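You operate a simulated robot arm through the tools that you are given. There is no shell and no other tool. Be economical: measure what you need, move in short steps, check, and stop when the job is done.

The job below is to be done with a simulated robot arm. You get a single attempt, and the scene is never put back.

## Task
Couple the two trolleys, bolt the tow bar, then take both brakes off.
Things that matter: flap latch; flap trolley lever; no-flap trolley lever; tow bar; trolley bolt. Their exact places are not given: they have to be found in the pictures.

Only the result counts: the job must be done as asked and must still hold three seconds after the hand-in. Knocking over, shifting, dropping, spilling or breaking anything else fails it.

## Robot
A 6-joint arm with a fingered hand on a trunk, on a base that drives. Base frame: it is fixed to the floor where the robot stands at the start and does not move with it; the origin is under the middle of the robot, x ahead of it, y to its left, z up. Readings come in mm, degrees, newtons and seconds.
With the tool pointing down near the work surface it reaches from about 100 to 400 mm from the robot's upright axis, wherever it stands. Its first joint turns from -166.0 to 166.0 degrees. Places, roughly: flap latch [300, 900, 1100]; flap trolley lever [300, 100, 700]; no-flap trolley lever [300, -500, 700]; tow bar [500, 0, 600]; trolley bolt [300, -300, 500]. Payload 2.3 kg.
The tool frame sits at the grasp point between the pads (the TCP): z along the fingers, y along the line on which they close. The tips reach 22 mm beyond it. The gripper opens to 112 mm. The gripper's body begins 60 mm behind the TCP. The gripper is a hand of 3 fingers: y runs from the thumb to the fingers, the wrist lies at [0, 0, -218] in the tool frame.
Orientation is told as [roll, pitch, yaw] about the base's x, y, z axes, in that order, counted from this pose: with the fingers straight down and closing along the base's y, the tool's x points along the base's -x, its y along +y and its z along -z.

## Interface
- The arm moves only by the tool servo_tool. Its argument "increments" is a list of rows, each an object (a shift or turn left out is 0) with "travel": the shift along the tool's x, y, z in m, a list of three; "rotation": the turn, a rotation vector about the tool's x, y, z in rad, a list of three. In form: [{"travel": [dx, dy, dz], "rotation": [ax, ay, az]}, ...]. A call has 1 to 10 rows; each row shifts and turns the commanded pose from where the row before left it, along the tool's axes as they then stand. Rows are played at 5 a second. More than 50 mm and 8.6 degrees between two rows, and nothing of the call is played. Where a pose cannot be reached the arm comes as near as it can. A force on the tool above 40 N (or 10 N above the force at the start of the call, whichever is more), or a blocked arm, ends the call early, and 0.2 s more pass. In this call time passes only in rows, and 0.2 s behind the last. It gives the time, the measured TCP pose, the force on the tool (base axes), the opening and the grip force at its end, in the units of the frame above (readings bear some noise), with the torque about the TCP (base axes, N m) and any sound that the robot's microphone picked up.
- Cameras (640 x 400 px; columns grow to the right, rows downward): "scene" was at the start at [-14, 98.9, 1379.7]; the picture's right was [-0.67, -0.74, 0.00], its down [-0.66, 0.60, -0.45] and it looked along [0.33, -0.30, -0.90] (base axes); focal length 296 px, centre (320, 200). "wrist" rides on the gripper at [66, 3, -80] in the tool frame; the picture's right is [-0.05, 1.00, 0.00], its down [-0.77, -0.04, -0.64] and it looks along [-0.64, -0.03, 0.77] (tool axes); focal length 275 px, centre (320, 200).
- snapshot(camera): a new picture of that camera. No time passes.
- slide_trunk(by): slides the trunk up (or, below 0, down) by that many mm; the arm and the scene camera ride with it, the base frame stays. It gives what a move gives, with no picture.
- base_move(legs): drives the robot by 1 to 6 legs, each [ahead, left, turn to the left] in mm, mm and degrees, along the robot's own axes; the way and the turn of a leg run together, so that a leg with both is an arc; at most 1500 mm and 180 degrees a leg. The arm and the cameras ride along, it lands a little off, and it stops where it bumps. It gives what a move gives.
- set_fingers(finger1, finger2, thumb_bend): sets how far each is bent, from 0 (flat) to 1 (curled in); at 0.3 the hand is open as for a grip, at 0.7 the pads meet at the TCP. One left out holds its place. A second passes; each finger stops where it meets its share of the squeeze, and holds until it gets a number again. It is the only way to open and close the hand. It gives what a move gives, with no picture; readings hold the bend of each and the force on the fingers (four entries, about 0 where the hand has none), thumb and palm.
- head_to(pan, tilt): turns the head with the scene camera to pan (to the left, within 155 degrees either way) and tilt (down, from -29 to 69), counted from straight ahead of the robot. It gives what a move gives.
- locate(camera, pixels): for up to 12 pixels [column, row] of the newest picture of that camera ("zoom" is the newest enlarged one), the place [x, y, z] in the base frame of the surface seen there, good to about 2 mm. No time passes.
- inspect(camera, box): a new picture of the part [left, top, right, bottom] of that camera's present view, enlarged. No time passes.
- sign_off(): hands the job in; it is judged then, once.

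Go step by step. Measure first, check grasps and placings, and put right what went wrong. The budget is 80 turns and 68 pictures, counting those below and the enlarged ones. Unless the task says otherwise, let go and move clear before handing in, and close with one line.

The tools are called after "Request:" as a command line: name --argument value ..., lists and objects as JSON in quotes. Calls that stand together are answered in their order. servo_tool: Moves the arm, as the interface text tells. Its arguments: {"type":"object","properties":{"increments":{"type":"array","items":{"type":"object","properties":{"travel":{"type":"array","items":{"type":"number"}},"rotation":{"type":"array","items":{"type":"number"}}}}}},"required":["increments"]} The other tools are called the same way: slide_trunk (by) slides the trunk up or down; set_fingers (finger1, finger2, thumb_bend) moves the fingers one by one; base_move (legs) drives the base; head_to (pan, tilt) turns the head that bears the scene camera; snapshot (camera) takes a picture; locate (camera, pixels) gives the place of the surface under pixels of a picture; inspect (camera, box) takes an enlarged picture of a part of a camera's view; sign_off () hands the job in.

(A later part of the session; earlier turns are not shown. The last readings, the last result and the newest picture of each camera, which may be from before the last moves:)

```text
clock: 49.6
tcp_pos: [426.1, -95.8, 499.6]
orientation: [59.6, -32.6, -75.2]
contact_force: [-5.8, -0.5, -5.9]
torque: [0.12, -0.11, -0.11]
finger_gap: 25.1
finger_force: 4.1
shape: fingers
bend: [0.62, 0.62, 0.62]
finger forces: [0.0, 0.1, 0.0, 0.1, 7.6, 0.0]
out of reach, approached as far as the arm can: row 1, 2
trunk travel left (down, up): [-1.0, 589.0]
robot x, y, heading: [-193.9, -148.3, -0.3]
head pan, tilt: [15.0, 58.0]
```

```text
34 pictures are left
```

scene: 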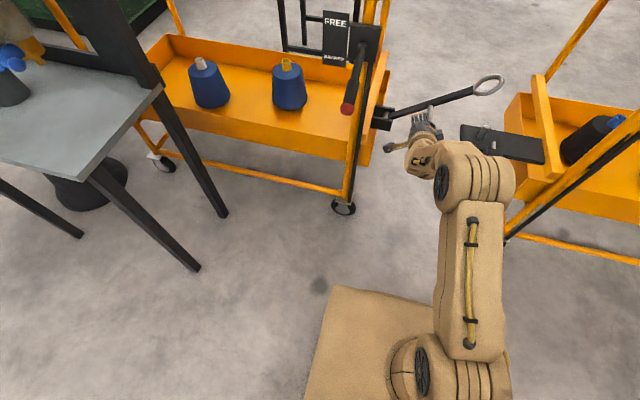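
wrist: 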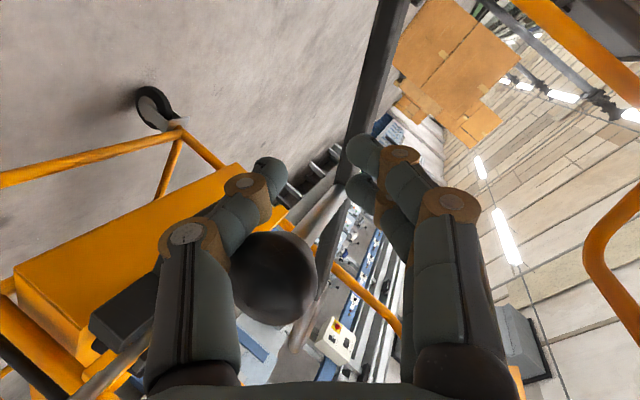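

The arm is at its outer reach, and the knob rests on the thumb. I'll draw back 25 mm, then bring the base forward 50 mm.

Request:
servo_tool --increments '[{"travel": [0.0027, -0.0046, -0.0113]}, {"travel": [0.0027, -0.0046, -0.0113]}, {"travel": [0, 0, 0]}]'

Request:
base_move --legs '[[45, 0, 0]]'

Request:
snapshot --camera "wrist"

```text
clock: 50.4
tcp_pos: [407.7, -84.4, 505.8]
orientation: [59.7, -32.6, -75.2]
contact_force: [-0.4, -0.3, -0.2]
torque: [-0.01, 0.01, 0.02]
finger_gap: 22.2
finger_force: 0.2
shape: fingers
bend: [0.62, 0.62, 0.62]
finger forces: [0.0, 0.0, 0.0, 0.0, 0.0, 0.0]
out of reach, approached as far as the arm can: row 1, 2
trunk travel left (down, up): [-1.0, 589.0]
robot x, y, heading: [-194.1, -145.9, -0.5]
head pan, tilt: [15.0, 58.0]
```

```text
clock: 51.3
tcp_pos: [451.3, -84.7, 505.6]
orientation: [59.7, -32.6, -75.2]
contact_force: [0.6, -0.2, 0.0]
torque: [-0.01, 0.01, -0.04]
finger_gap: 22.6
finger_force: 0.2
shape: fingers
bend: [0.62, 0.62, 0.62]
finger forces: [0.1, 0.1, 0.0, 0.0, 0.1, 0.1]
trunk travel left (down, up): [-1.0, 589.0]
robot x, y, heading: [-150.2, -142.6, -0.3]
head pan, tilt: [15.0, 58.0]
```

```text
33 pictures are left
```

wrist: 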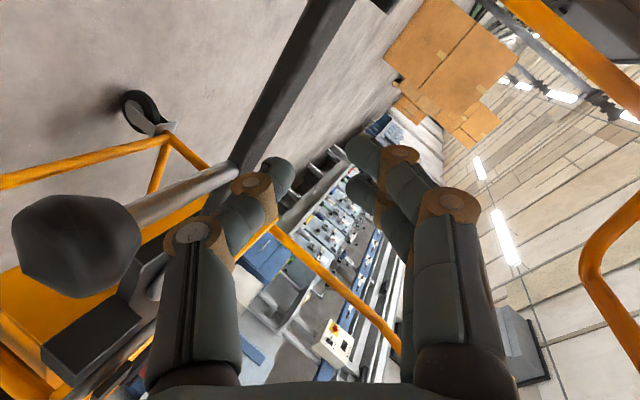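

The knob slipped out past the thumb. I'll check the bar's state.

Request:
locate --camera "wrist" --pixels '[[75, 240], [180, 195], [270, 120], [310, 45]]'

Request:
snapshot --camera "scene"

```text
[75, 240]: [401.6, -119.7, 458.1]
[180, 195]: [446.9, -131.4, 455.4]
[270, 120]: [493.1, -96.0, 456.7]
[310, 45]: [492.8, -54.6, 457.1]
```

```text
32 pictures are left
```

scene: 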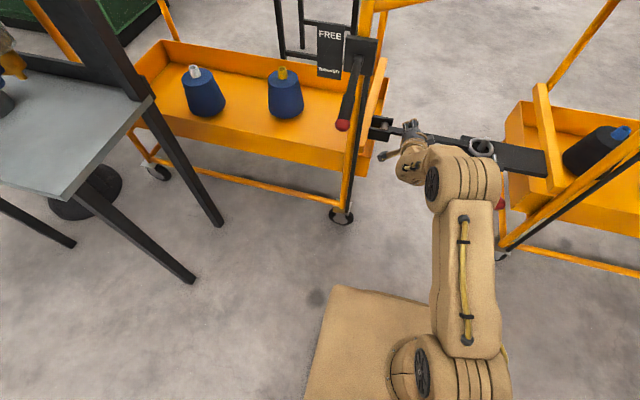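

The bar has swung down level at z≈457 and the ring seems to sit over the pin near (482,145). I'll zoom in.

Request:
inspect --camera "scene" --box '[440, 115, 560, 195]'

Request:
locate --camera "zoom" --pixels '[[195, 200], [215, 165], [250, 170], [225, 130], [350, 200], [265, 215], [190, 140]]'

```text
5.00 times, centred on (500, 155) of scene
```

zoom: 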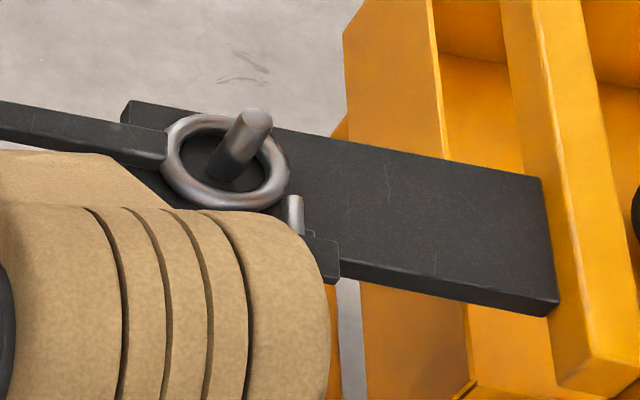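

```text
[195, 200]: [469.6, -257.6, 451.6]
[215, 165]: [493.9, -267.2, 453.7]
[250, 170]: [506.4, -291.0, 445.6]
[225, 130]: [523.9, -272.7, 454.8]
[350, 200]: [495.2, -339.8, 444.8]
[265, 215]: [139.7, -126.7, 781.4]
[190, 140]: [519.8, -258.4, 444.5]
```

The ring sits round the pin, so the trolleys are coupled. I'll lift clear with the trunk, back away and untwist the hand.

Request:
slide_trunk --by 120

Request:
base_move --legs '[[-150, 0, 0]]'

Request:
servo_tool --increments '[{"rotation": [0, 0, -0.148]}, {"rotation": [0, 0, -0.148]}, {"rotation": [0, 0, -0.148]}, {"rotation": [0, 0, -0.148]}, {"rotation": [0, 0, -0.148]}, {"rotation": [0, 0, -0.148]}]'

```text
clock: 52.8
tcp_pos: [452.1, -84.6, 625.1]
orientation: [59.8, -32.7, -75.1]
contact_force: [-0.3, 0.3, 0.0]
torque: [-0.01, 0.0, 0.01]
finger_gap: 22.4
finger_force: 0.0
shape: fingers
bend: [0.62, 0.62, 0.62]
finger forces: [0.1, 0.0, 0.1, 0.1, 0.0, 0.1]
trunk travel left (down, up): [-121.0, 469.0]
robot x, y, heading: [-151.7, -144.9, -0.5]
head pan, tilt: [15.0, 58.0]
```

```text
clock: 54.2
tcp_pos: [304.0, -82.3, 624.5]
orientation: [59.6, -32.6, -75.1]
contact_force: [0.2, 0.3, -0.6]
torque: [-0.03, 0.0, 0.02]
finger_gap: 22.2
finger_force: 0.0
shape: fingers
bend: [0.62, 0.62, 0.62]
finger forces: [0.0, 0.0, 0.0, 0.0, 0.0, 0.0]
trunk travel left (down, up): [-121.0, 469.0]
robot x, y, heading: [-297.9, -145.1, -0.2]
head pan, tilt: [15.0, 58.0]
```

```text
clock: 55.6
tcp_pos: [304.1, -82.9, 625.6]
orientation: [5.0, -64.7, -8.3]
contact_force: [-0.3, 0.1, -0.3]
torque: [0.0, 0.0, -0.05]
finger_gap: 22.3
finger_force: 0.0
shape: fingers
bend: [0.62, 0.62, 0.62]
finger forces: [0.1, 0.0, 0.0, 0.0, 0.0, 0.0]
trunk travel left (down, up): [-121.0, 469.0]
robot x, y, heading: [-297.1, -146.0, -0.2]
head pan, tilt: [15.0, 58.0]
```

Now I'll slide right to face the bolt knob at (308,-295,487), open the hand and lower.

Request:
base_move --legs '[[-60, 0, 0], [0, -205, 0]]'

Request:
set_fingers --finger1 0.47 --finger2 0.47 --thumb_bend 0.47

Request:
slide_trunk --by -118

Request:
snapshot --camera "wrist"

Request:
snapshot --camera "scene"

```text
clock: 57.8
tcp_pos: [241.9, -286.0, 626.1]
orientation: [5.5, -64.7, -8.6]
contact_force: [-0.5, 0.6, 0.3]
torque: [0.01, -0.03, 0.0]
finger_gap: 22.6
finger_force: 0.1
shape: fingers
bend: [0.62, 0.62, 0.62]
finger forces: [0.0, 0.1, 0.0, 0.0, 0.0, 0.1]
trunk travel left (down, up): [-121.0, 469.0]
robot x, y, heading: [-361.0, -344.7, -0.5]
head pan, tilt: [15.0, 58.0]
```

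```text
clock: 58.8
tcp_pos: [242.2, -286.2, 624.2]
orientation: [5.4, -64.7, -8.4]
contact_force: [0.2, 0.2, 0.8]
torque: [-0.02, -0.02, -0.01]
finger_gap: 63.0
finger_force: 0.0
shape: fingers
bend: [0.47, 0.47, 0.47]
finger forces: [0.0, 0.0, 0.0, 0.0, 0.0, 0.1]
trunk travel left (down, up): [-121.0, 469.0]
robot x, y, heading: [-361.8, -346.1, -0.3]
head pan, tilt: [15.0, 58.0]
```

```text
clock: 60.2
tcp_pos: [241.7, -287.4, 506.3]
orientation: [5.5, -64.7, -8.5]
contact_force: [-0.6, 0.3, 0.0]
torque: [0.01, 0.01, 0.01]
finger_gap: 63.0
finger_force: 0.1
shape: fingers
bend: [0.47, 0.47, 0.47]
finger forces: [0.0, 0.1, 0.1, 0.0, 0.0, 0.0]
trunk travel left (down, up): [-3.0, 587.0]
robot x, y, heading: [-362.8, -347.3, -0.2]
head pan, tilt: [15.0, 58.0]
```

```text
30 pictures are left
```

wrist: 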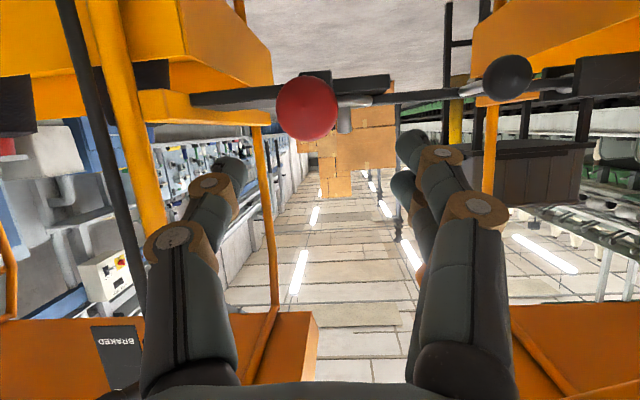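

```text
29 pictures are left
```

scene: 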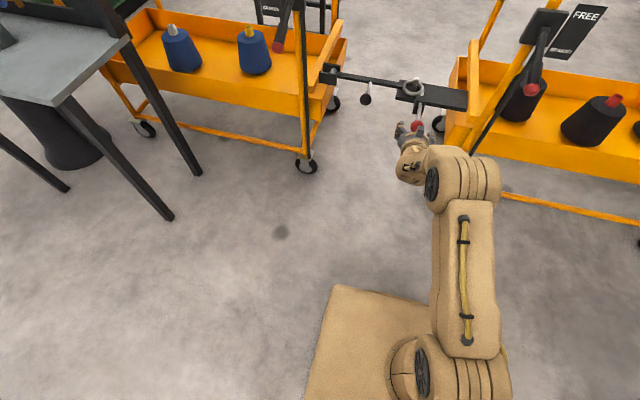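

Request:
locate --camera "wrist" --pixels '[[305, 105], [305, 128], [305, 85], [285, 105], [327, 105], [508, 78], [240, 100], [355, 100]]'

Request:
inspect --camera "wrist" --box '[180, 50, 420, 150]'

```text
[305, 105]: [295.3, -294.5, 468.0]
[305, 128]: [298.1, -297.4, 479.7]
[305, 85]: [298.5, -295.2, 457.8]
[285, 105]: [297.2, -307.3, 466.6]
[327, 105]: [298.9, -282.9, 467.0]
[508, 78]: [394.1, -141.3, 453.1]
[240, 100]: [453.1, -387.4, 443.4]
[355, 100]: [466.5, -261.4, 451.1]
```

```text
2.67 times, centred on (300, 100) of wrist
```

zoom: 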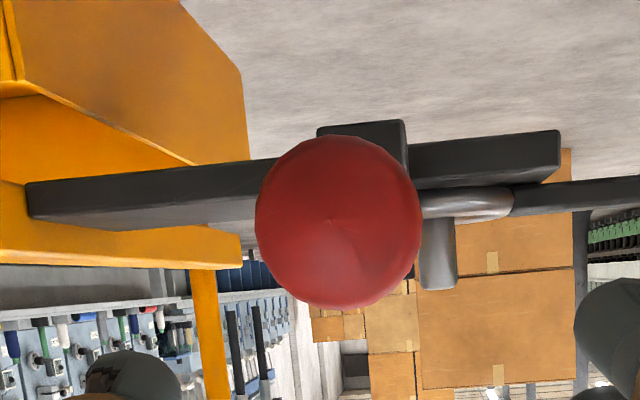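

The knob centre is about (312,-295,468). I'll drop to its height, then drive forward around it.

Request:
servo_tool --increments '[{"travel": [0.017, -0.004, 0.008], "rotation": [0, 0, -0.05]}, {"travel": [0.017, -0.004, 0.008], "rotation": [0, 0, -0.05]}, {"travel": [0, 0, 0]}]'

Request:
base_move --legs '[[35, 0, 0]]'

Request:
snapshot --camera "wrist"

```text
clock: 61.0
tcp_pos: [248.0, -283.0, 472.9]
orientation: [-7.1, -64.4, 4.9]
contact_force: [0.1, -0.2, -0.7]
torque: [-0.03, -0.02, 0.01]
finger_gap: 63.2
finger_force: 0.0
shape: fingers
bend: [0.47, 0.47, 0.47]
finger forces: [0.0, 0.1, 0.0, 0.0, 0.0, 0.0]
out of reach, approached as far as the arm can: row 1, 2
trunk travel left (down, up): [-3.0, 587.0]
robot x, y, heading: [-360.4, -346.8, -0.4]
head pan, tilt: [15.0, 58.0]
```

```text
clock: 61.9
tcp_pos: [284.7, -281.9, 473.4]
orientation: [-7.0, -64.3, 4.8]
contact_force: [-0.9, 0.0, -0.3]
torque: [0.02, 0.0, 0.0]
finger_gap: 63.1
finger_force: 0.2
shape: fingers
bend: [0.47, 0.47, 0.47]
finger forces: [0.1, 0.1, 0.0, 0.0, 0.0, 0.0]
trunk travel left (down, up): [-3.0, 587.0]
robot x, y, heading: [-326.1, -345.5, -0.5]
head pan, tilt: [15.0, 58.0]
```

```text
27 pictures are left
```

wrist: 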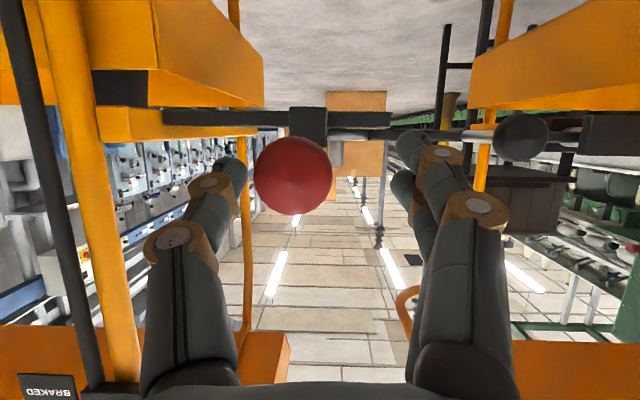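

Request:
base_move --legs '[[0, -12, 0], [22, 0, 0]]'

Request:
set_fingers --finger1 0.66 --finger2 0.66 --thumb_bend 0.66

Request:
snapshot --camera "wrist"

```text
clock: 63.1
tcp_pos: [306.2, -293.4, 472.5]
orientation: [-7.0, -64.5, 4.9]
contact_force: [-0.2, -0.1, -0.2]
torque: [0.01, 0.0, 0.01]
finger_gap: 63.3
finger_force: 0.1
shape: fingers
bend: [0.47, 0.47, 0.47]
finger forces: [0.1, 0.0, 0.0, 0.0, 0.0, 0.0]
trunk travel left (down, up): [-3.0, 587.0]
robot x, y, heading: [-304.5, -362.3, -0.5]
head pan, tilt: [15.0, 58.0]
```

```text
clock: 64.1
tcp_pos: [307.7, -294.9, 471.9]
orientation: [-7.0, -64.4, 4.7]
contact_force: [2.6, -1.8, -0.1]
torque: [-0.04, 0.03, -0.1]
finger_gap: 29.2
finger_force: 7.6
shape: fingers
bend: [0.61, 0.61, 0.61]
finger forces: [3.0, 3.5, 0.0, 0.1, 8.1, 0.0]
trunk travel left (down, up): [-3.0, 587.0]
robot x, y, heading: [-301.7, -356.5, -0.2]
head pan, tilt: [15.0, 58.0]
```

```text
26 pictures are left
```

wrist: 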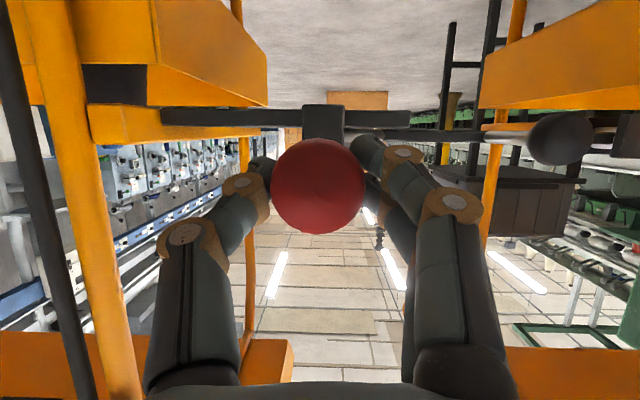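

Firm grip on the red knob. I'll push by driving the base 30 mm ahead.

Request:
base_move --legs '[[30, 0, 0]]'

Request:
snapshot --camera "wrist"

Request:
locate --camera "wrist" --pixels '[[318, 185], [295, 185], [342, 185], [318, 160], [318, 210]]'

```text
clock: 64.9
tcp_pos: [337.0, -296.1, 473.0]
orientation: [-7.0, -64.5, 4.6]
contact_force: [2.1, -1.2, -0.8]
torque: [0.03, 0.05, -0.07]
finger_gap: 29.0
finger_force: 8.0
shape: fingers
bend: [0.61, 0.61, 0.62]
finger forces: [3.6, 4.1, 0.1, 0.1, 8.2, 0.0]
trunk travel left (down, up): [-3.0, 587.0]
robot x, y, heading: [-273.4, -358.5, -0.6]
head pan, tilt: [15.0, 58.0]
```

```text
25 pictures are left
```

wrist: 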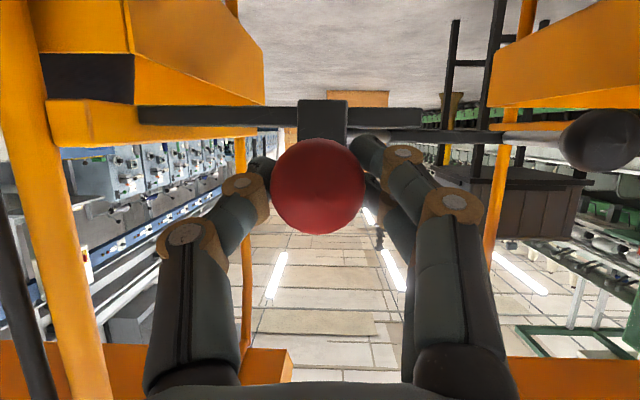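

```text
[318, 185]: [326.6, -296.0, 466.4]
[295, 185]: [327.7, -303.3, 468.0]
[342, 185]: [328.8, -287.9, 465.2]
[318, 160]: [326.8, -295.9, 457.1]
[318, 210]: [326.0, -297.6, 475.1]
```

The bolt slides freely. I'll push another 25 mm.

Request:
base_move --legs '[[25, 0, 0]]'

Request:
snapshot --camera "scene"

Request:
inspect --camera "scene" --box '[380, 60, 500, 140]'

```text
clock: 65.7
tcp_pos: [363.1, -296.4, 472.5]
orientation: [-7.0, -64.4, 4.6]
contact_force: [1.8, -0.4, -0.4]
torque: [-0.02, 0.02, -0.03]
finger_gap: 28.8
finger_force: 8.4
shape: fingers
bend: [0.61, 0.61, 0.62]
finger forces: [3.9, 4.3, 0.0, 0.0, 7.8, 0.0]
trunk travel left (down, up): [-3.0, 587.0]
robot x, y, heading: [-248.8, -360.0, -0.3]
head pan, tilt: [15.0, 58.0]
```

```text
24 pictures are left
```

scene: 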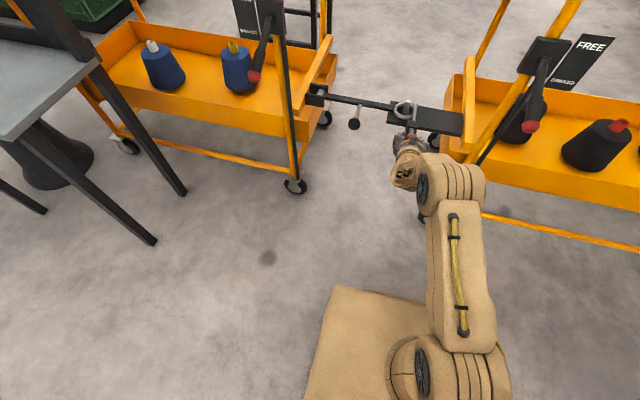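

```text
5.00 times, centred on (440, 100) of scene
```

zoom: 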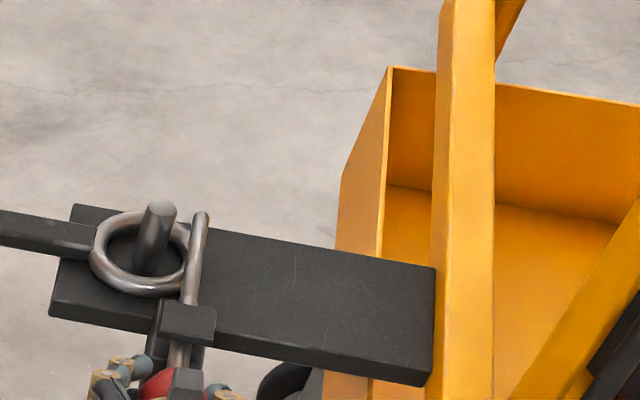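

The bolt now lies over the ring. I'll push a bit more to reach its end stop.

Request:
base_move --legs '[[12, 0, 0]]'

Request:
inspect --camera "scene" --box '[380, 50, 500, 130]'

```text
clock: 66.5
tcp_pos: [374.3, -296.5, 471.6]
orientation: [-7.0, -64.4, 4.7]
contact_force: [1.2, -4.7, 0.3]
torque: [-0.01, -0.01, -0.02]
finger_gap: 25.3
finger_force: 5.6
shape: fingers
bend: [0.62, 0.65, 0.63]
finger forces: [3.3, 0.9, 0.0, 0.0, 6.6, 0.1]
trunk travel left (down, up): [-3.0, 587.0]
robot x, y, heading: [-238.1, -355.6, -0.6]
head pan, tilt: [15.0, 58.0]
```

```text
5.00 times, centred on (440, 90) of scene
```

zoom: 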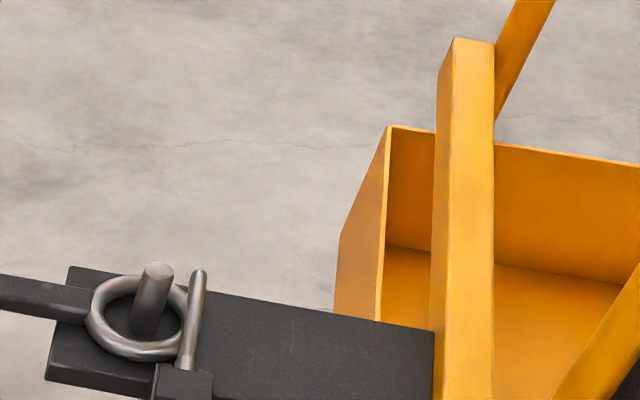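

Request:
locate --camera "zoom" --pixels '[[200, 275], [155, 270], [100, 320], [187, 365], [180, 390]]'

Request:
snapshot --camera "wrist"

```text
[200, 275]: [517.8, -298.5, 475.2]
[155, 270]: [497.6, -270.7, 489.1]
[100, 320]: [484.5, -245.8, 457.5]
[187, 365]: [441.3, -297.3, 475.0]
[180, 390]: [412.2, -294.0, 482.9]
```

```text
21 pictures are left
```

wrist: 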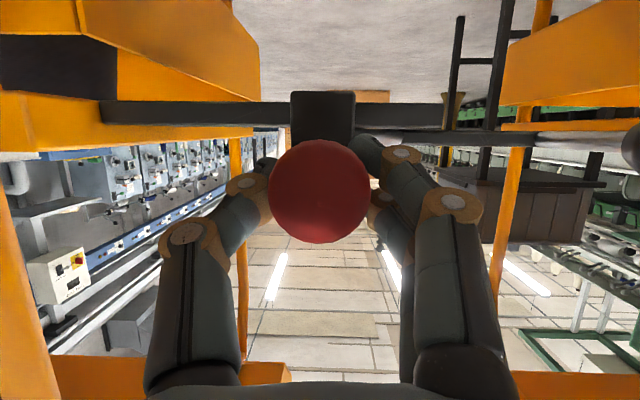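

The bolt tip is at x≈518, past the ring, and the knob is at its stop. I'll release, back away and study the levers.

Request:
set_fingers --finger1 0.4 --finger2 0.4 --thumb_bend 0.4

Request:
base_move --legs '[[-170, 0, 0]]'

Request:
slide_trunk --by 180

Request:
snapshot --camera "wrist"

Request:
head_to --pan -5 --tilt 45

Request:
snapshot --camera "scene"

```text
clock: 67.5
tcp_pos: [374.6, -296.5, 473.6]
orientation: [-7.0, -64.4, 4.7]
contact_force: [-0.3, -0.1, -0.4]
torque: [-0.02, -0.01, 0.01]
finger_gap: 82.7
finger_force: 0.1
shape: fingers
bend: [0.4, 0.4, 0.4]
finger forces: [0.0, 0.1, 0.0, 0.0, 0.0, 0.0]
trunk travel left (down, up): [-3.0, 587.0]
robot x, y, heading: [-239.2, -358.9, -0.4]
head pan, tilt: [15.0, 58.0]
```

```text
clock: 68.9
tcp_pos: [204.3, -294.9, 472.5]
orientation: [-7.0, -64.5, 4.6]
contact_force: [0.6, -0.4, 0.3]
torque: [0.0, 0.01, 0.02]
finger_gap: 83.4
finger_force: 0.0
shape: fingers
bend: [0.4, 0.4, 0.4]
finger forces: [0.0, 0.0, 0.0, 0.0, 0.0, 0.0]
trunk travel left (down, up): [-3.0, 587.0]
robot x, y, heading: [-403.6, -358.7, -0.3]
head pan, tilt: [15.0, 58.0]
```

```text
clock: 70.9
tcp_pos: [203.4, -294.9, 654.0]
orientation: [-7.0, -64.5, 4.6]
contact_force: [-1.0, 0.6, -0.3]
torque: [-0.03, -0.03, 0.02]
finger_gap: 83.0
finger_force: 0.0
shape: fingers
bend: [0.4, 0.4, 0.4]
finger forces: [0.1, 0.0, 0.0, 0.0, 0.0, 0.0]
trunk travel left (down, up): [-183.0, 407.0]
robot x, y, heading: [-403.2, -358.7, -0.5]
head pan, tilt: [15.0, 58.0]
```

```text
20 pictures are left
```

wrist: 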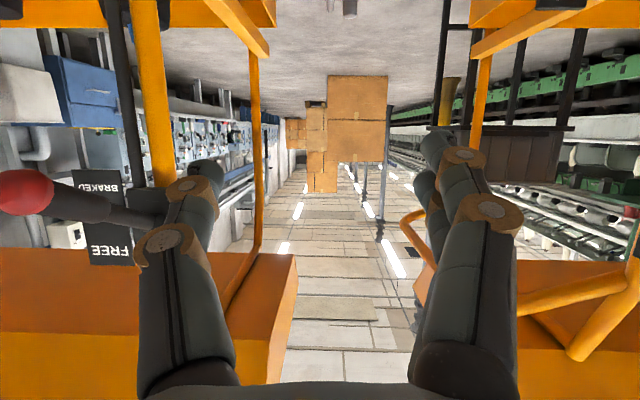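

```text
clock: 71.7
tcp_pos: [203.7, -295.8, 653.3]
orientation: [-7.0, -64.4, 4.5]
contact_force: [0.5, -0.8, 0.4]
torque: [0.0, 0.01, 0.0]
finger_gap: 83.1
finger_force: 0.1
shape: fingers
bend: [0.4, 0.4, 0.4]
finger forces: [0.0, 0.1, 0.1, 0.0, 0.1, 0.0]
trunk travel left (down, up): [-183.0, 407.0]
robot x, y, heading: [-404.2, -356.8, -0.6]
head pan, tilt: [-5.0, 45.0]
```

```text
19 pictures are left
```

scene: 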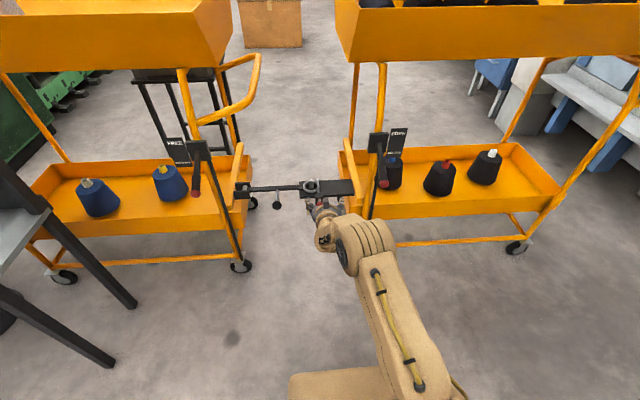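

The label plate is vertical: FREE above, BRAKED below. I'll measure it and the levers.

Request:
locate --camera "wrist" --pixels '[[20, 190], [45, 195], [95, 205], [140, 217], [108, 252], [100, 188]]'

Request:
inspect --camera "scene" --box '[140, 110, 300, 230]'

Request:
locate --camera "scene" --pixels '[[384, 183], [383, 160], [378, 140], [398, 133], [388, 152], [197, 192], [195, 170], [193, 150], [175, 144], [182, 162], [313, 215], [320, 205]]'

```text
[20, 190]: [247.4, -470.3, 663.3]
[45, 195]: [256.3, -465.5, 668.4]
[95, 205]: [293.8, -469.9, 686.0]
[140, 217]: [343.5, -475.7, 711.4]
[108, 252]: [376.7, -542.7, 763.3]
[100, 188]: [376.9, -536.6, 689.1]
```

```text
3.33 times, centred on (220, 170) of scene
```

zoom: 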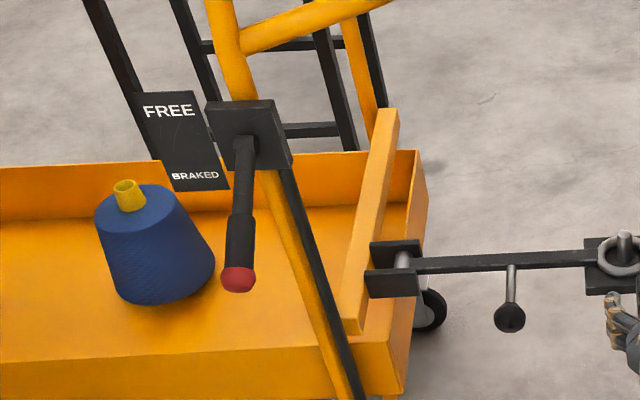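

```text
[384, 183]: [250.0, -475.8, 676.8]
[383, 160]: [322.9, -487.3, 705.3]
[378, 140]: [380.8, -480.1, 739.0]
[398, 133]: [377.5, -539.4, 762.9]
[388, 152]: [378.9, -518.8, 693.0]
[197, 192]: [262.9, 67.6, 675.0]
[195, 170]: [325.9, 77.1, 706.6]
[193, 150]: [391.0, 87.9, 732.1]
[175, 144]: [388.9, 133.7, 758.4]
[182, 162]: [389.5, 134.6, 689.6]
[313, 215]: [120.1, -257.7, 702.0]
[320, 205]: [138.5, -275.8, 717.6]
```

The levers pivot about y at (377,·,728) and need to swing from -26° up to about +26° for FREE. I'll prepare the arm for more freedom, then move in front of the no-flap lever.

Request:
servo_tool --increments '[{"travel": [-0.018, 0, -0.031], "rotation": [0, 0, 0.05]}, {"travel": [-0.019, 0, -0.031], "rotation": [0, 0, 0.02]}, {"travel": [0, 0, 0]}]'

Request:
base_move --legs '[[0, -176, 0]]'

Request:
slide_trunk --by -30

Request:
snapshot --camera "wrist"

Request:
locate --camera "wrist" --pixels '[[320, 150], [320, 200]]'

```text
clock: 72.5
tcp_pos: [164.0, -291.6, 715.1]
orientation: [1.3, -64.6, -4.7]
contact_force: [0.1, -0.1, 0.8]
torque: [0.02, 0.0, -0.03]
finger_gap: 83.4
finger_force: 0.1
shape: fingers
bend: [0.4, 0.4, 0.4]
finger forces: [0.1, 0.0, 0.0, 0.0, 0.0, 0.1]
trunk travel left (down, up): [-183.0, 407.0]
robot x, y, heading: [-404.5, -358.1, -0.7]
head pan, tilt: [-5.0, 45.0]
```

```text
clock: 74.0
tcp_pos: [165.0, -471.5, 715.0]
orientation: [1.4, -64.7, -4.9]
contact_force: [-0.2, 0.1, -0.8]
torque: [0.0, 0.0, 0.03]
finger_gap: 83.0
finger_force: 0.0
shape: fingers
bend: [0.4, 0.4, 0.4]
finger forces: [0.0, 0.1, 0.1, 0.0, 0.0, 0.1]
trunk travel left (down, up): [-183.0, 407.0]
robot x, y, heading: [-409.3, -539.5, -0.4]
head pan, tilt: [-5.0, 45.0]
```

```text
clock: 74.8
tcp_pos: [163.8, -470.1, 684.6]
orientation: [1.4, -64.5, -4.7]
contact_force: [-0.4, -0.7, -0.5]
torque: [0.01, 0.0, -0.02]
finger_gap: 83.5
finger_force: 0.1
shape: fingers
bend: [0.4, 0.4, 0.4]
finger forces: [0.1, 0.1, 0.1, 0.0, 0.0, 0.0]
trunk travel left (down, up): [-153.0, 437.0]
robot x, y, heading: [-404.6, -534.8, -0.4]
head pan, tilt: [-5.0, 45.0]
```

```text
17 pictures are left
```

wrist: 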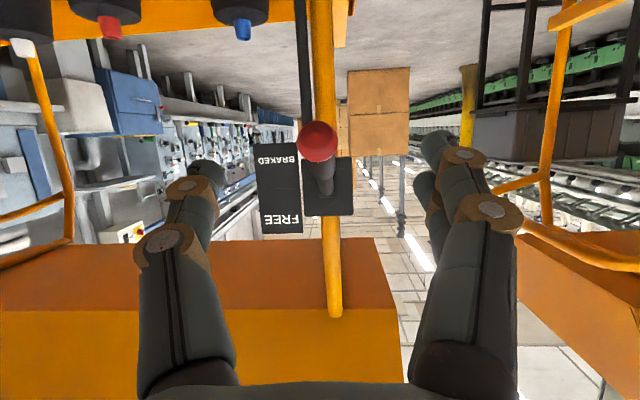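

```text
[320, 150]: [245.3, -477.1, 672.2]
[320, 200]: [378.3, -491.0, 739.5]
```

Well aligned on the red end at (318,140). I'll drive ahead 110 mm and close on the lever.

Request:
base_move --legs '[[110, -5, 0]]'

Request:
set_fingers --finger1 0.66 --finger2 0.66 --thumb_bend 0.66

Request:
snapshot --camera "wrist"

```text
clock: 76.0
tcp_pos: [275.0, -476.2, 683.4]
orientation: [1.4, -64.6, -4.9]
contact_force: [-0.4, 0.7, -0.9]
torque: [0.02, 0.0, -0.01]
finger_gap: 83.2
finger_force: 0.0
shape: fingers
bend: [0.4, 0.4, 0.4]
finger forces: [0.0, 0.0, 0.0, 0.0, 0.0, 0.0]
trunk travel left (down, up): [-153.0, 437.0]
robot x, y, heading: [-295.2, -539.8, -0.7]
head pan, tilt: [-5.0, 45.0]
```

```text
clock: 77.0
tcp_pos: [273.6, -478.0, 684.4]
orientation: [1.5, -64.6, -4.8]
contact_force: [0.2, -2.4, 0.2]
torque: [-0.04, 0.0, 0.01]
finger_gap: 17.5
finger_force: 3.0
shape: fingers
bend: [0.66, 0.63, 0.64]
finger forces: [0.0, 1.7, 0.0, 0.1, 3.9, 0.0]
trunk travel left (down, up): [-153.0, 437.0]
robot x, y, heading: [-298.4, -542.3, -0.6]
head pan, tilt: [-5.0, 45.0]
```

```text
16 pictures are left
```

wrist: 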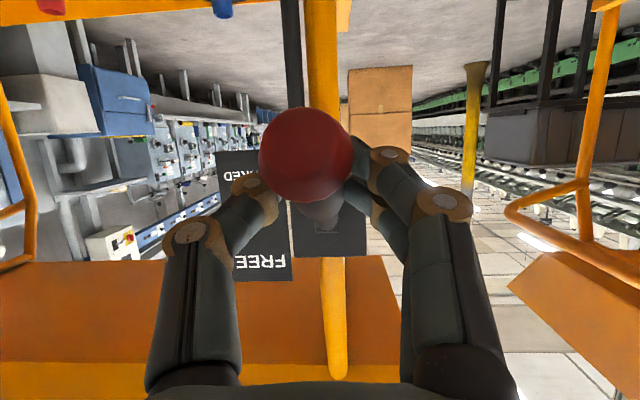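

The lever is between the pads. I'll tighten a bit and lift it along its arc in three steps.

Request:
set_fingers --finger1 0.72 --finger2 0.72 --thumb_bend 0.72

Request:
servo_tool --increments '[{"travel": [-0.0142, 0, -0.0133]}, {"travel": [-0.0163, 0, -0.0106]}, {"travel": [-0.018, 0, -0.0076]}, {"travel": [0, 0, 0]}]'

Request:
snapshot --camera "wrist"

```text
clock: 78.0
tcp_pos: [274.8, -477.1, 684.2]
orientation: [1.4, -64.6, -4.8]
contact_force: [3.3, -1.2, -0.2]
torque: [-0.05, -0.04, 0.02]
finger_gap: 14.6
finger_force: 9.4
shape: fingers
bend: [0.69, 0.66, 0.66]
finger forces: [3.2, 5.7, 0.0, 0.0, 10.0, 0.1]
trunk travel left (down, up): [-153.0, 437.0]
robot x, y, heading: [-296.2, -544.1, -0.4]
head pan, tilt: [-5.0, 45.0]
```

```text
clock: 79.0
tcp_pos: [266.1, -477.5, 741.5]
orientation: [1.4, -64.6, -4.7]
contact_force: [-1.4, -0.9, 0.2]
torque: [-0.01, 0.1, 0.01]
finger_gap: 8.6
finger_force: 8.0
shape: fingers
bend: [0.71, 0.66, 0.68]
finger forces: [1.4, 6.3, 0.0, 0.0, 7.8, 0.1]
trunk travel left (down, up): [-153.0, 437.0]
robot x, y, heading: [-296.4, -539.9, -0.7]
head pan, tilt: [-5.0, 45.0]
```

```text
15 pictures are left
```

wrist: 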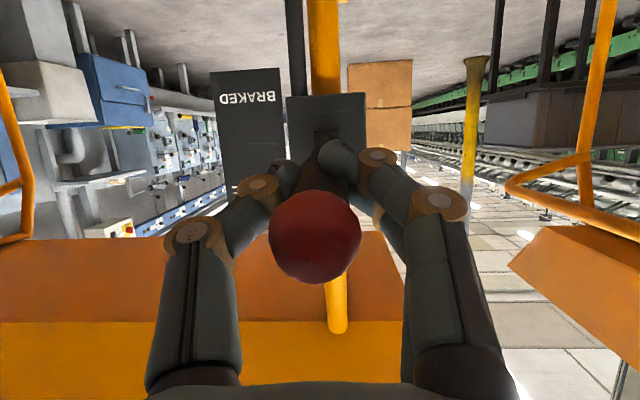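

The lever is rising with the hand. I'll continue to the stop.

Request:
servo_tool --increments '[{"travel": [-0.019, 0, -0.0044]}, {"travel": [-0.0195, 0, -0.001]}, {"travel": [-0.01, 0, 0.0012]}, {"travel": [0, 0, 0]}]'

Request:
snapshot --camera "wrist"

Request:
inspect --camera "scene" --box '[260, 20, 440, 140]'

```text
clock: 79.7
tcp_pos: [276.7, -476.4, 768.6]
orientation: [0.6, -62.9, -3.8]
contact_force: [-11.0, -0.9, 0.1]
torque: [0.03, 0.31, 0.0]
finger_gap: 7.1
finger_force: 12.6
shape: fingers
bend: [0.72, 0.67, 0.68]
finger forces: [9.2, 6.0, 0.0, 0.1, 10.1, 0.0]
trunk travel left (down, up): [-153.0, 437.0]
robot x, y, heading: [-294.9, -543.4, -0.6]
head pan, tilt: [-5.0, 45.0]
stopped in row 3: the force on the tool passed its limit at 48 N (the readings are from after the stop); the commanded pose is now the measured one
```

```text
14 pictures are left
```

wrist: 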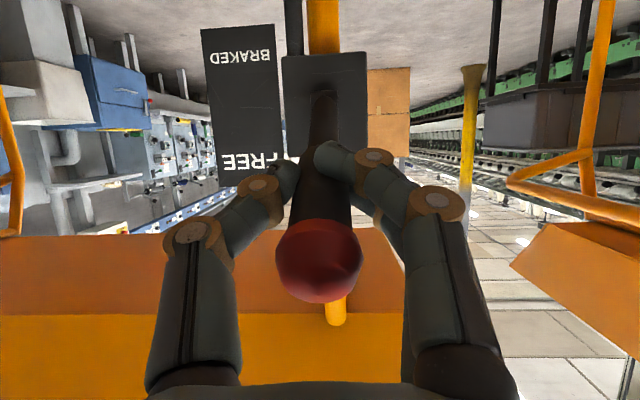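

```text
3.33 times, centred on (350, 80) of scene
```

zoom: 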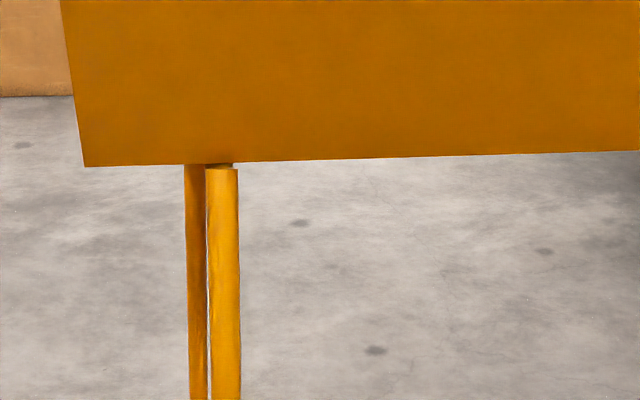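

It met a firm stop at about +22 to 26°. I'll release, back off and measure the lever.

Request:
set_fingers --finger1 0.4 --finger2 0.4 --thumb_bend 0.4

Request:
base_move --legs '[[-120, 0, 0]]'

Request:
snapshot --camera "wrist"

Request:
locate --camera "wrist" --pixels '[[320, 200], [320, 180], [325, 165], [322, 220]]'

```text
clock: 80.7
tcp_pos: [277.5, -477.5, 771.6]
orientation: [0.7, -63.2, -3.9]
contact_force: [-0.3, 0.5, -0.2]
torque: [-0.03, 0.03, 0.0]
finger_gap: 83.0
finger_force: 0.1
shape: fingers
bend: [0.4, 0.4, 0.4]
finger forces: [0.0, 0.0, 0.0, 0.0, 0.0, 0.0]
trunk travel left (down, up): [-153.0, 437.0]
robot x, y, heading: [-294.4, -542.1, -0.3]
head pan, tilt: [-5.0, 45.0]
```

```text
clock: 82.0
tcp_pos: [156.3, -476.4, 771.5]
orientation: [0.8, -63.3, -4.0]
contact_force: [-0.6, 0.0, 0.5]
torque: [-0.02, -0.04, 0.0]
finger_gap: 83.4
finger_force: 0.1
shape: fingers
bend: [0.4, 0.4, 0.4]
finger forces: [0.0, 0.0, 0.1, 0.1, 0.1, 0.0]
trunk travel left (down, up): [-153.0, 437.0]
robot x, y, heading: [-416.9, -538.1, -0.6]
head pan, tilt: [-5.0, 45.0]
```

```text
12 pictures are left
```

wrist: 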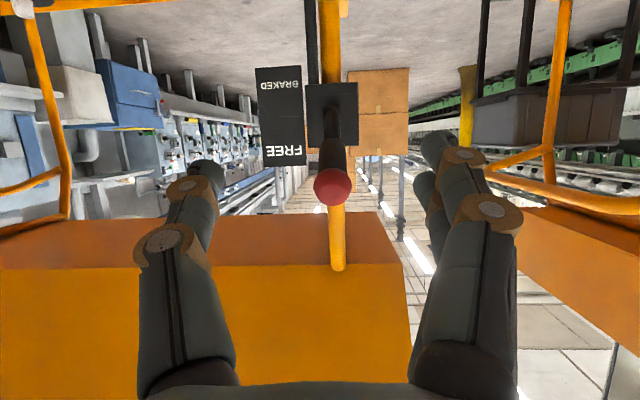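

```text
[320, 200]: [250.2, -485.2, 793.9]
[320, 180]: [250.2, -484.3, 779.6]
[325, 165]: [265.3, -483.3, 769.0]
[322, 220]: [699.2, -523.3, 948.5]
```

The no-flap lever is up at FREE, with its tip at (250,·,787). Now I'll go left to the flap trolley lever.

Request:
base_move --legs '[[0, 548, 0]]'

Request:
slide_trunk --by -86

Request:
snapshot --camera "wrist"

Request:
locate --camera "wrist" --pixels '[[320, 145], [330, 145], [340, 145], [330, 165]]'

```text
clock: 85.1
tcp_pos: [162.2, 77.2, 771.6]
orientation: [0.7, -63.2, -4.0]
contact_force: [0.9, 0.6, -0.2]
torque: [0.01, 0.02, -0.01]
finger_gap: 83.2
finger_force: 0.0
shape: fingers
bend: [0.4, 0.4, 0.4]
finger forces: [0.0, 0.0, 0.0, 0.1, 0.0, 0.0]
trunk travel left (down, up): [-153.0, 437.0]
robot x, y, heading: [-412.7, 13.5, -0.5]
head pan, tilt: [-5.0, 45.0]
```

```text
clock: 86.4
tcp_pos: [163.0, 77.8, 684.6]
orientation: [0.7, -63.3, -4.0]
contact_force: [-0.1, -0.1, -0.6]
torque: [-0.01, 0.0, -0.02]
finger_gap: 83.3
finger_force: 0.2
shape: fingers
bend: [0.4, 0.4, 0.4]
finger forces: [0.0, 0.1, 0.0, 0.0, 0.0, 0.0]
trunk travel left (down, up): [-67.0, 523.0]
robot x, y, heading: [-413.4, 17.5, -0.9]
head pan, tilt: [-5.0, 45.0]
```

```text
11 pictures are left
```

wrist: 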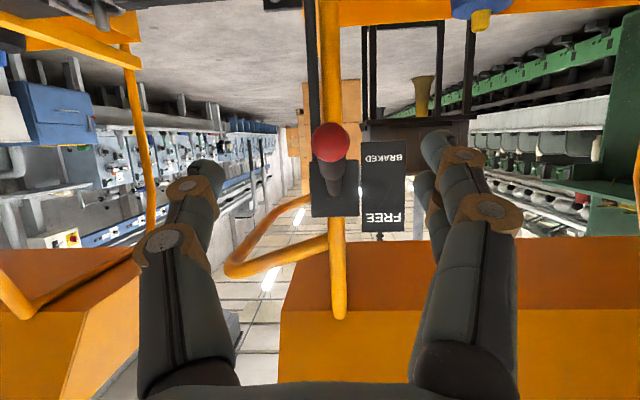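

```text
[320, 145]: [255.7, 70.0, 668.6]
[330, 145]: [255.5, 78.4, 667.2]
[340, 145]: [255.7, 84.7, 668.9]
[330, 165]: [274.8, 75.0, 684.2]
```

Aligned on the lever at (330,142). I'll drive ahead 122 mm and grip.

Request:
base_move --legs '[[122, 0, 0]]'

Request:
set_fingers --finger1 0.72 --finger2 0.72 --thumb_bend 0.72

Request:
snapshot --camera "wrist"

```text
clock: 87.6
tcp_pos: [283.2, 73.7, 686.1]
orientation: [0.6, -63.2, -4.1]
contact_force: [0.2, 0.5, 0.4]
torque: [0.0, -0.03, -0.01]
finger_gap: 83.5
finger_force: 0.0
shape: fingers
bend: [0.4, 0.4, 0.4]
finger forces: [0.1, 0.0, 0.1, 0.1, 0.0, 0.0]
trunk travel left (down, up): [-67.0, 523.0]
robot x, y, heading: [-289.7, 11.6, -0.8]
head pan, tilt: [-5.0, 45.0]
```

```text
clock: 88.6
tcp_pos: [284.1, 74.5, 684.5]
orientation: [0.7, -63.2, -4.0]
contact_force: [2.7, 4.7, 1.0]
torque: [-0.03, -0.07, 0.03]
finger_gap: 15.0
finger_force: 10.1
shape: fingers
bend: [0.67, 0.64, 0.67]
finger forces: [5.0, 7.2, 0.0, 0.0, 7.7, 0.1]
trunk travel left (down, up): [-67.0, 523.0]
robot x, y, heading: [-291.5, 9.8, -0.6]
head pan, tilt: [-5.0, 45.0]
```

```text
10 pictures are left
```

wrist: 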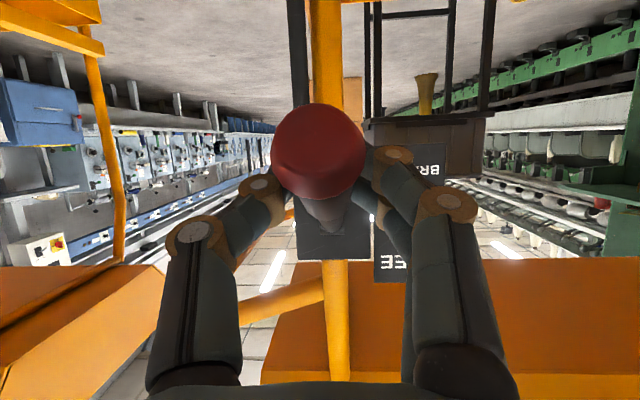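

Same grip as before, so I'll use the same arc.

Request:
servo_tool --increments '[{"travel": [-0.0142, 0, -0.0133]}, {"travel": [-0.0163, 0, -0.0106]}, {"travel": [-0.018, 0, -0.0076]}, {"travel": [0, 0, 0]}]'

Request:
servo_tool --increments '[{"travel": [-0.019, 0, -0.0044]}, {"travel": [-0.0195, 0, -0.001]}, {"travel": [-0.01, 0, 0.0012]}, {"travel": [0, 0, 0]}]'

Request:
snapshot --camera "wrist"

```text
clock: 89.6
tcp_pos: [277.6, 73.3, 743.5]
orientation: [0.7, -63.2, -4.1]
contact_force: [-3.7, -0.3, 0.3]
torque: [-0.05, 0.11, 0.0]
finger_gap: 10.4
finger_force: 8.8
shape: fingers
bend: [0.71, 0.65, 0.68]
finger forces: [2.9, 5.2, 0.1, 0.0, 9.3, 0.0]
trunk travel left (down, up): [-67.0, 523.0]
robot x, y, heading: [-290.0, 12.2, -0.9]
head pan, tilt: [-5.0, 45.0]
```

```text
clock: 90.3
tcp_pos: [287.2, 73.2, 770.6]
orientation: [0.7, -61.7, -4.6]
contact_force: [-13.9, -0.4, -0.9]
torque: [-0.05, 0.29, 0.02]
finger_gap: 9.2
finger_force: 14.2
shape: fingers
bend: [0.72, 0.66, 0.68]
finger forces: [12.2, 5.6, 0.0, 0.1, 10.6, 0.0]
trunk travel left (down, up): [-67.0, 523.0]
robot x, y, heading: [-287.5, 15.6, -0.9]
head pan, tilt: [-5.0, 45.0]
stopped in row 3: the force on the tool passed its limit at 42 N (the readings are from after the stop); the commanded pose is now the measured one
```

```text
9 pictures are left
```

wrist: 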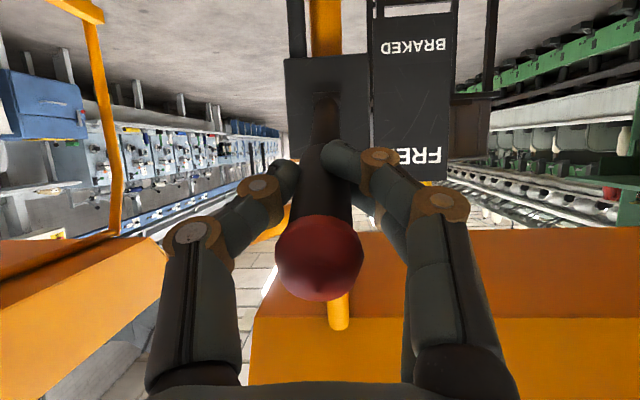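

Both levers have reached the stop. I'll release, back away and check everything.

Request:
set_fingers --finger1 0.4 --finger2 0.4 --thumb_bend 0.4

Request:
base_move --legs '[[-220, 0, 0], [0, -150, 0]]'

Request:
head_to --pan 2 --tilt 40

Request:
snapshot --camera "scene"

```text
clock: 91.3
tcp_pos: [288.7, 73.0, 771.5]
orientation: [0.8, -62.0, -4.6]
contact_force: [-0.7, 0.3, 0.4]
torque: [0.0, -0.01, -0.01]
finger_gap: 83.0
finger_force: 0.0
shape: fingers
bend: [0.4, 0.4, 0.4]
finger forces: [0.1, 0.0, 0.0, 0.0, 0.1, 0.0]
trunk travel left (down, up): [-67.0, 523.0]
robot x, y, heading: [-289.8, 14.1, -0.8]
head pan, tilt: [-5.0, 45.0]
```

```text
clock: 93.9
tcp_pos: [67.5, -73.1, 772.1]
orientation: [0.7, -62.0, -4.8]
contact_force: [-0.3, -0.5, 0.5]
torque: [0.0, -0.01, 0.02]
finger_gap: 83.3
finger_force: 0.1
shape: fingers
bend: [0.4, 0.4, 0.4]
finger forces: [0.1, 0.0, 0.0, 0.0, 0.0, 0.0]
trunk travel left (down, up): [-67.0, 523.0]
robot x, y, heading: [-511.3, -133.5, -0.8]
head pan, tilt: [-5.0, 45.0]
```

```text
clock: 94.6
tcp_pos: [68.1, -72.7, 772.1]
orientation: [0.7, -62.0, -4.7]
contact_force: [0.9, -0.9, 0.3]
torque: [0.0, -0.01, 0.0]
finger_gap: 83.0
finger_force: 0.1
shape: fingers
bend: [0.4, 0.4, 0.4]
finger forces: [0.0, 0.1, 0.0, 0.0, 0.1, 0.0]
trunk travel left (down, up): [-67.0, 523.0]
robot x, y, heading: [-514.6, -132.5, -1.1]
head pan, tilt: [2.0, 40.0]
```

```text
8 pictures are left
```

scene: 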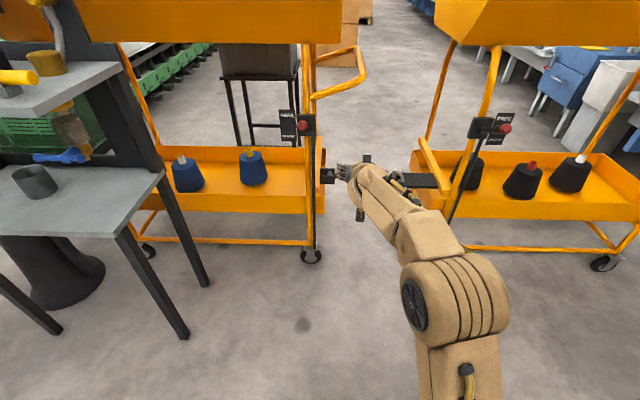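

Both levers now stand at FREE. I'll check the bolt and ring once more with the wrist camera.

Request:
slide_trunk --by 200

Request:
inspect --camera "wrist" --box '[120, 0, 440, 200]'

Request:
inspect --camera "scene" --box '[240, 120, 560, 320]'

```text
clock: 96.8
tcp_pos: [67.3, -72.4, 972.1]
orientation: [0.8, -62.0, -4.8]
contact_force: [-0.1, -0.4, 0.6]
torque: [0.02, -0.01, -0.02]
finger_gap: 83.1
finger_force: 0.1
shape: fingers
bend: [0.4, 0.4, 0.4]
finger forces: [0.0, 0.0, 0.0, 0.0, 0.0, 0.0]
trunk travel left (down, up): [-267.0, 323.0]
robot x, y, heading: [-510.6, -131.2, -1.3]
head pan, tilt: [2.0, 40.0]
```

```text
2.00 times, centred on (280, 100) of wrist
```

zoom: 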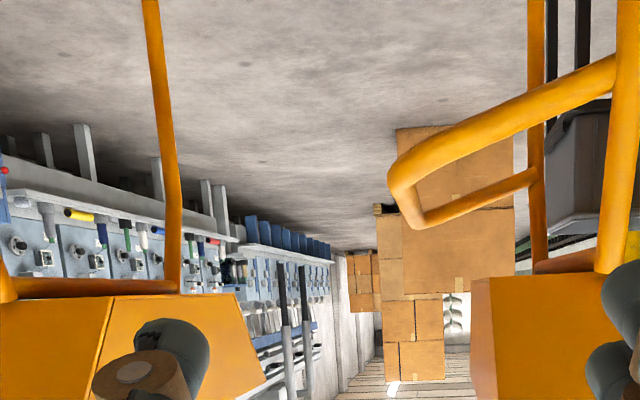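

```text
2.00 times, centred on (400, 220) of scene
```

zoom: 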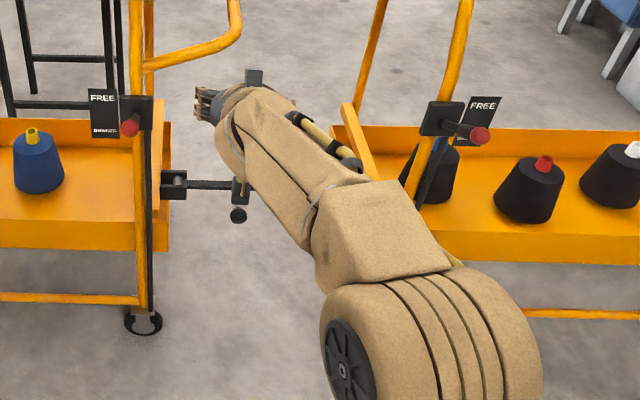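

The arm hides the bolt, so I'll sidestep left and look again.

Request:
base_move --legs '[[0, 350, 0]]'

Request:
head_to --pan -28 --tilt 45

Request:
snapshot --camera "scene"

```text
clock: 99.0
tcp_pos: [74.3, 280.8, 972.3]
orientation: [0.9, -61.9, -4.8]
contact_force: [-0.6, 1.1, 0.3]
torque: [-0.01, 0.0, 0.03]
finger_gap: 83.1
finger_force: 0.0
shape: fingers
bend: [0.4, 0.4, 0.4]
finger forces: [0.1, 0.1, 0.1, 0.0, 0.1, 0.0]
trunk travel left (down, up): [-267.0, 323.0]
robot x, y, heading: [-503.7, 223.8, -1.1]
head pan, tilt: [2.0, 40.0]
```

```text
clock: 100.0
tcp_pos: [74.0, 279.9, 972.2]
orientation: [0.8, -62.0, -4.9]
contact_force: [1.3, 0.5, 0.3]
torque: [0.0, 0.0, 0.0]
finger_gap: 83.2
finger_force: 0.1
shape: fingers
bend: [0.4, 0.4, 0.4]
finger forces: [0.1, 0.0, 0.1, 0.0, 0.0, 0.0]
trunk travel left (down, up): [-267.0, 323.0]
robot x, y, heading: [-507.0, 222.5, -1.1]
head pan, tilt: [-28.0, 45.0]
```

```text
5 pictures are left
```

scene: 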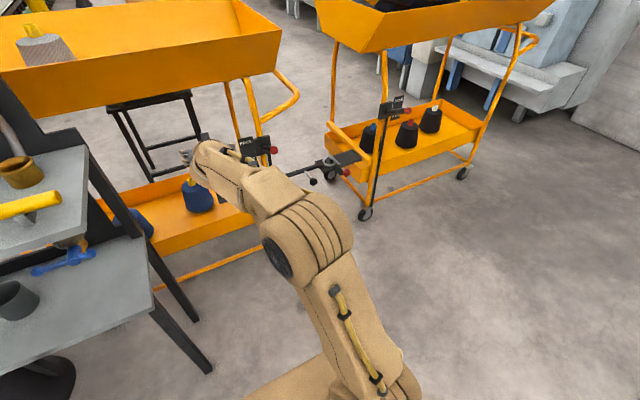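

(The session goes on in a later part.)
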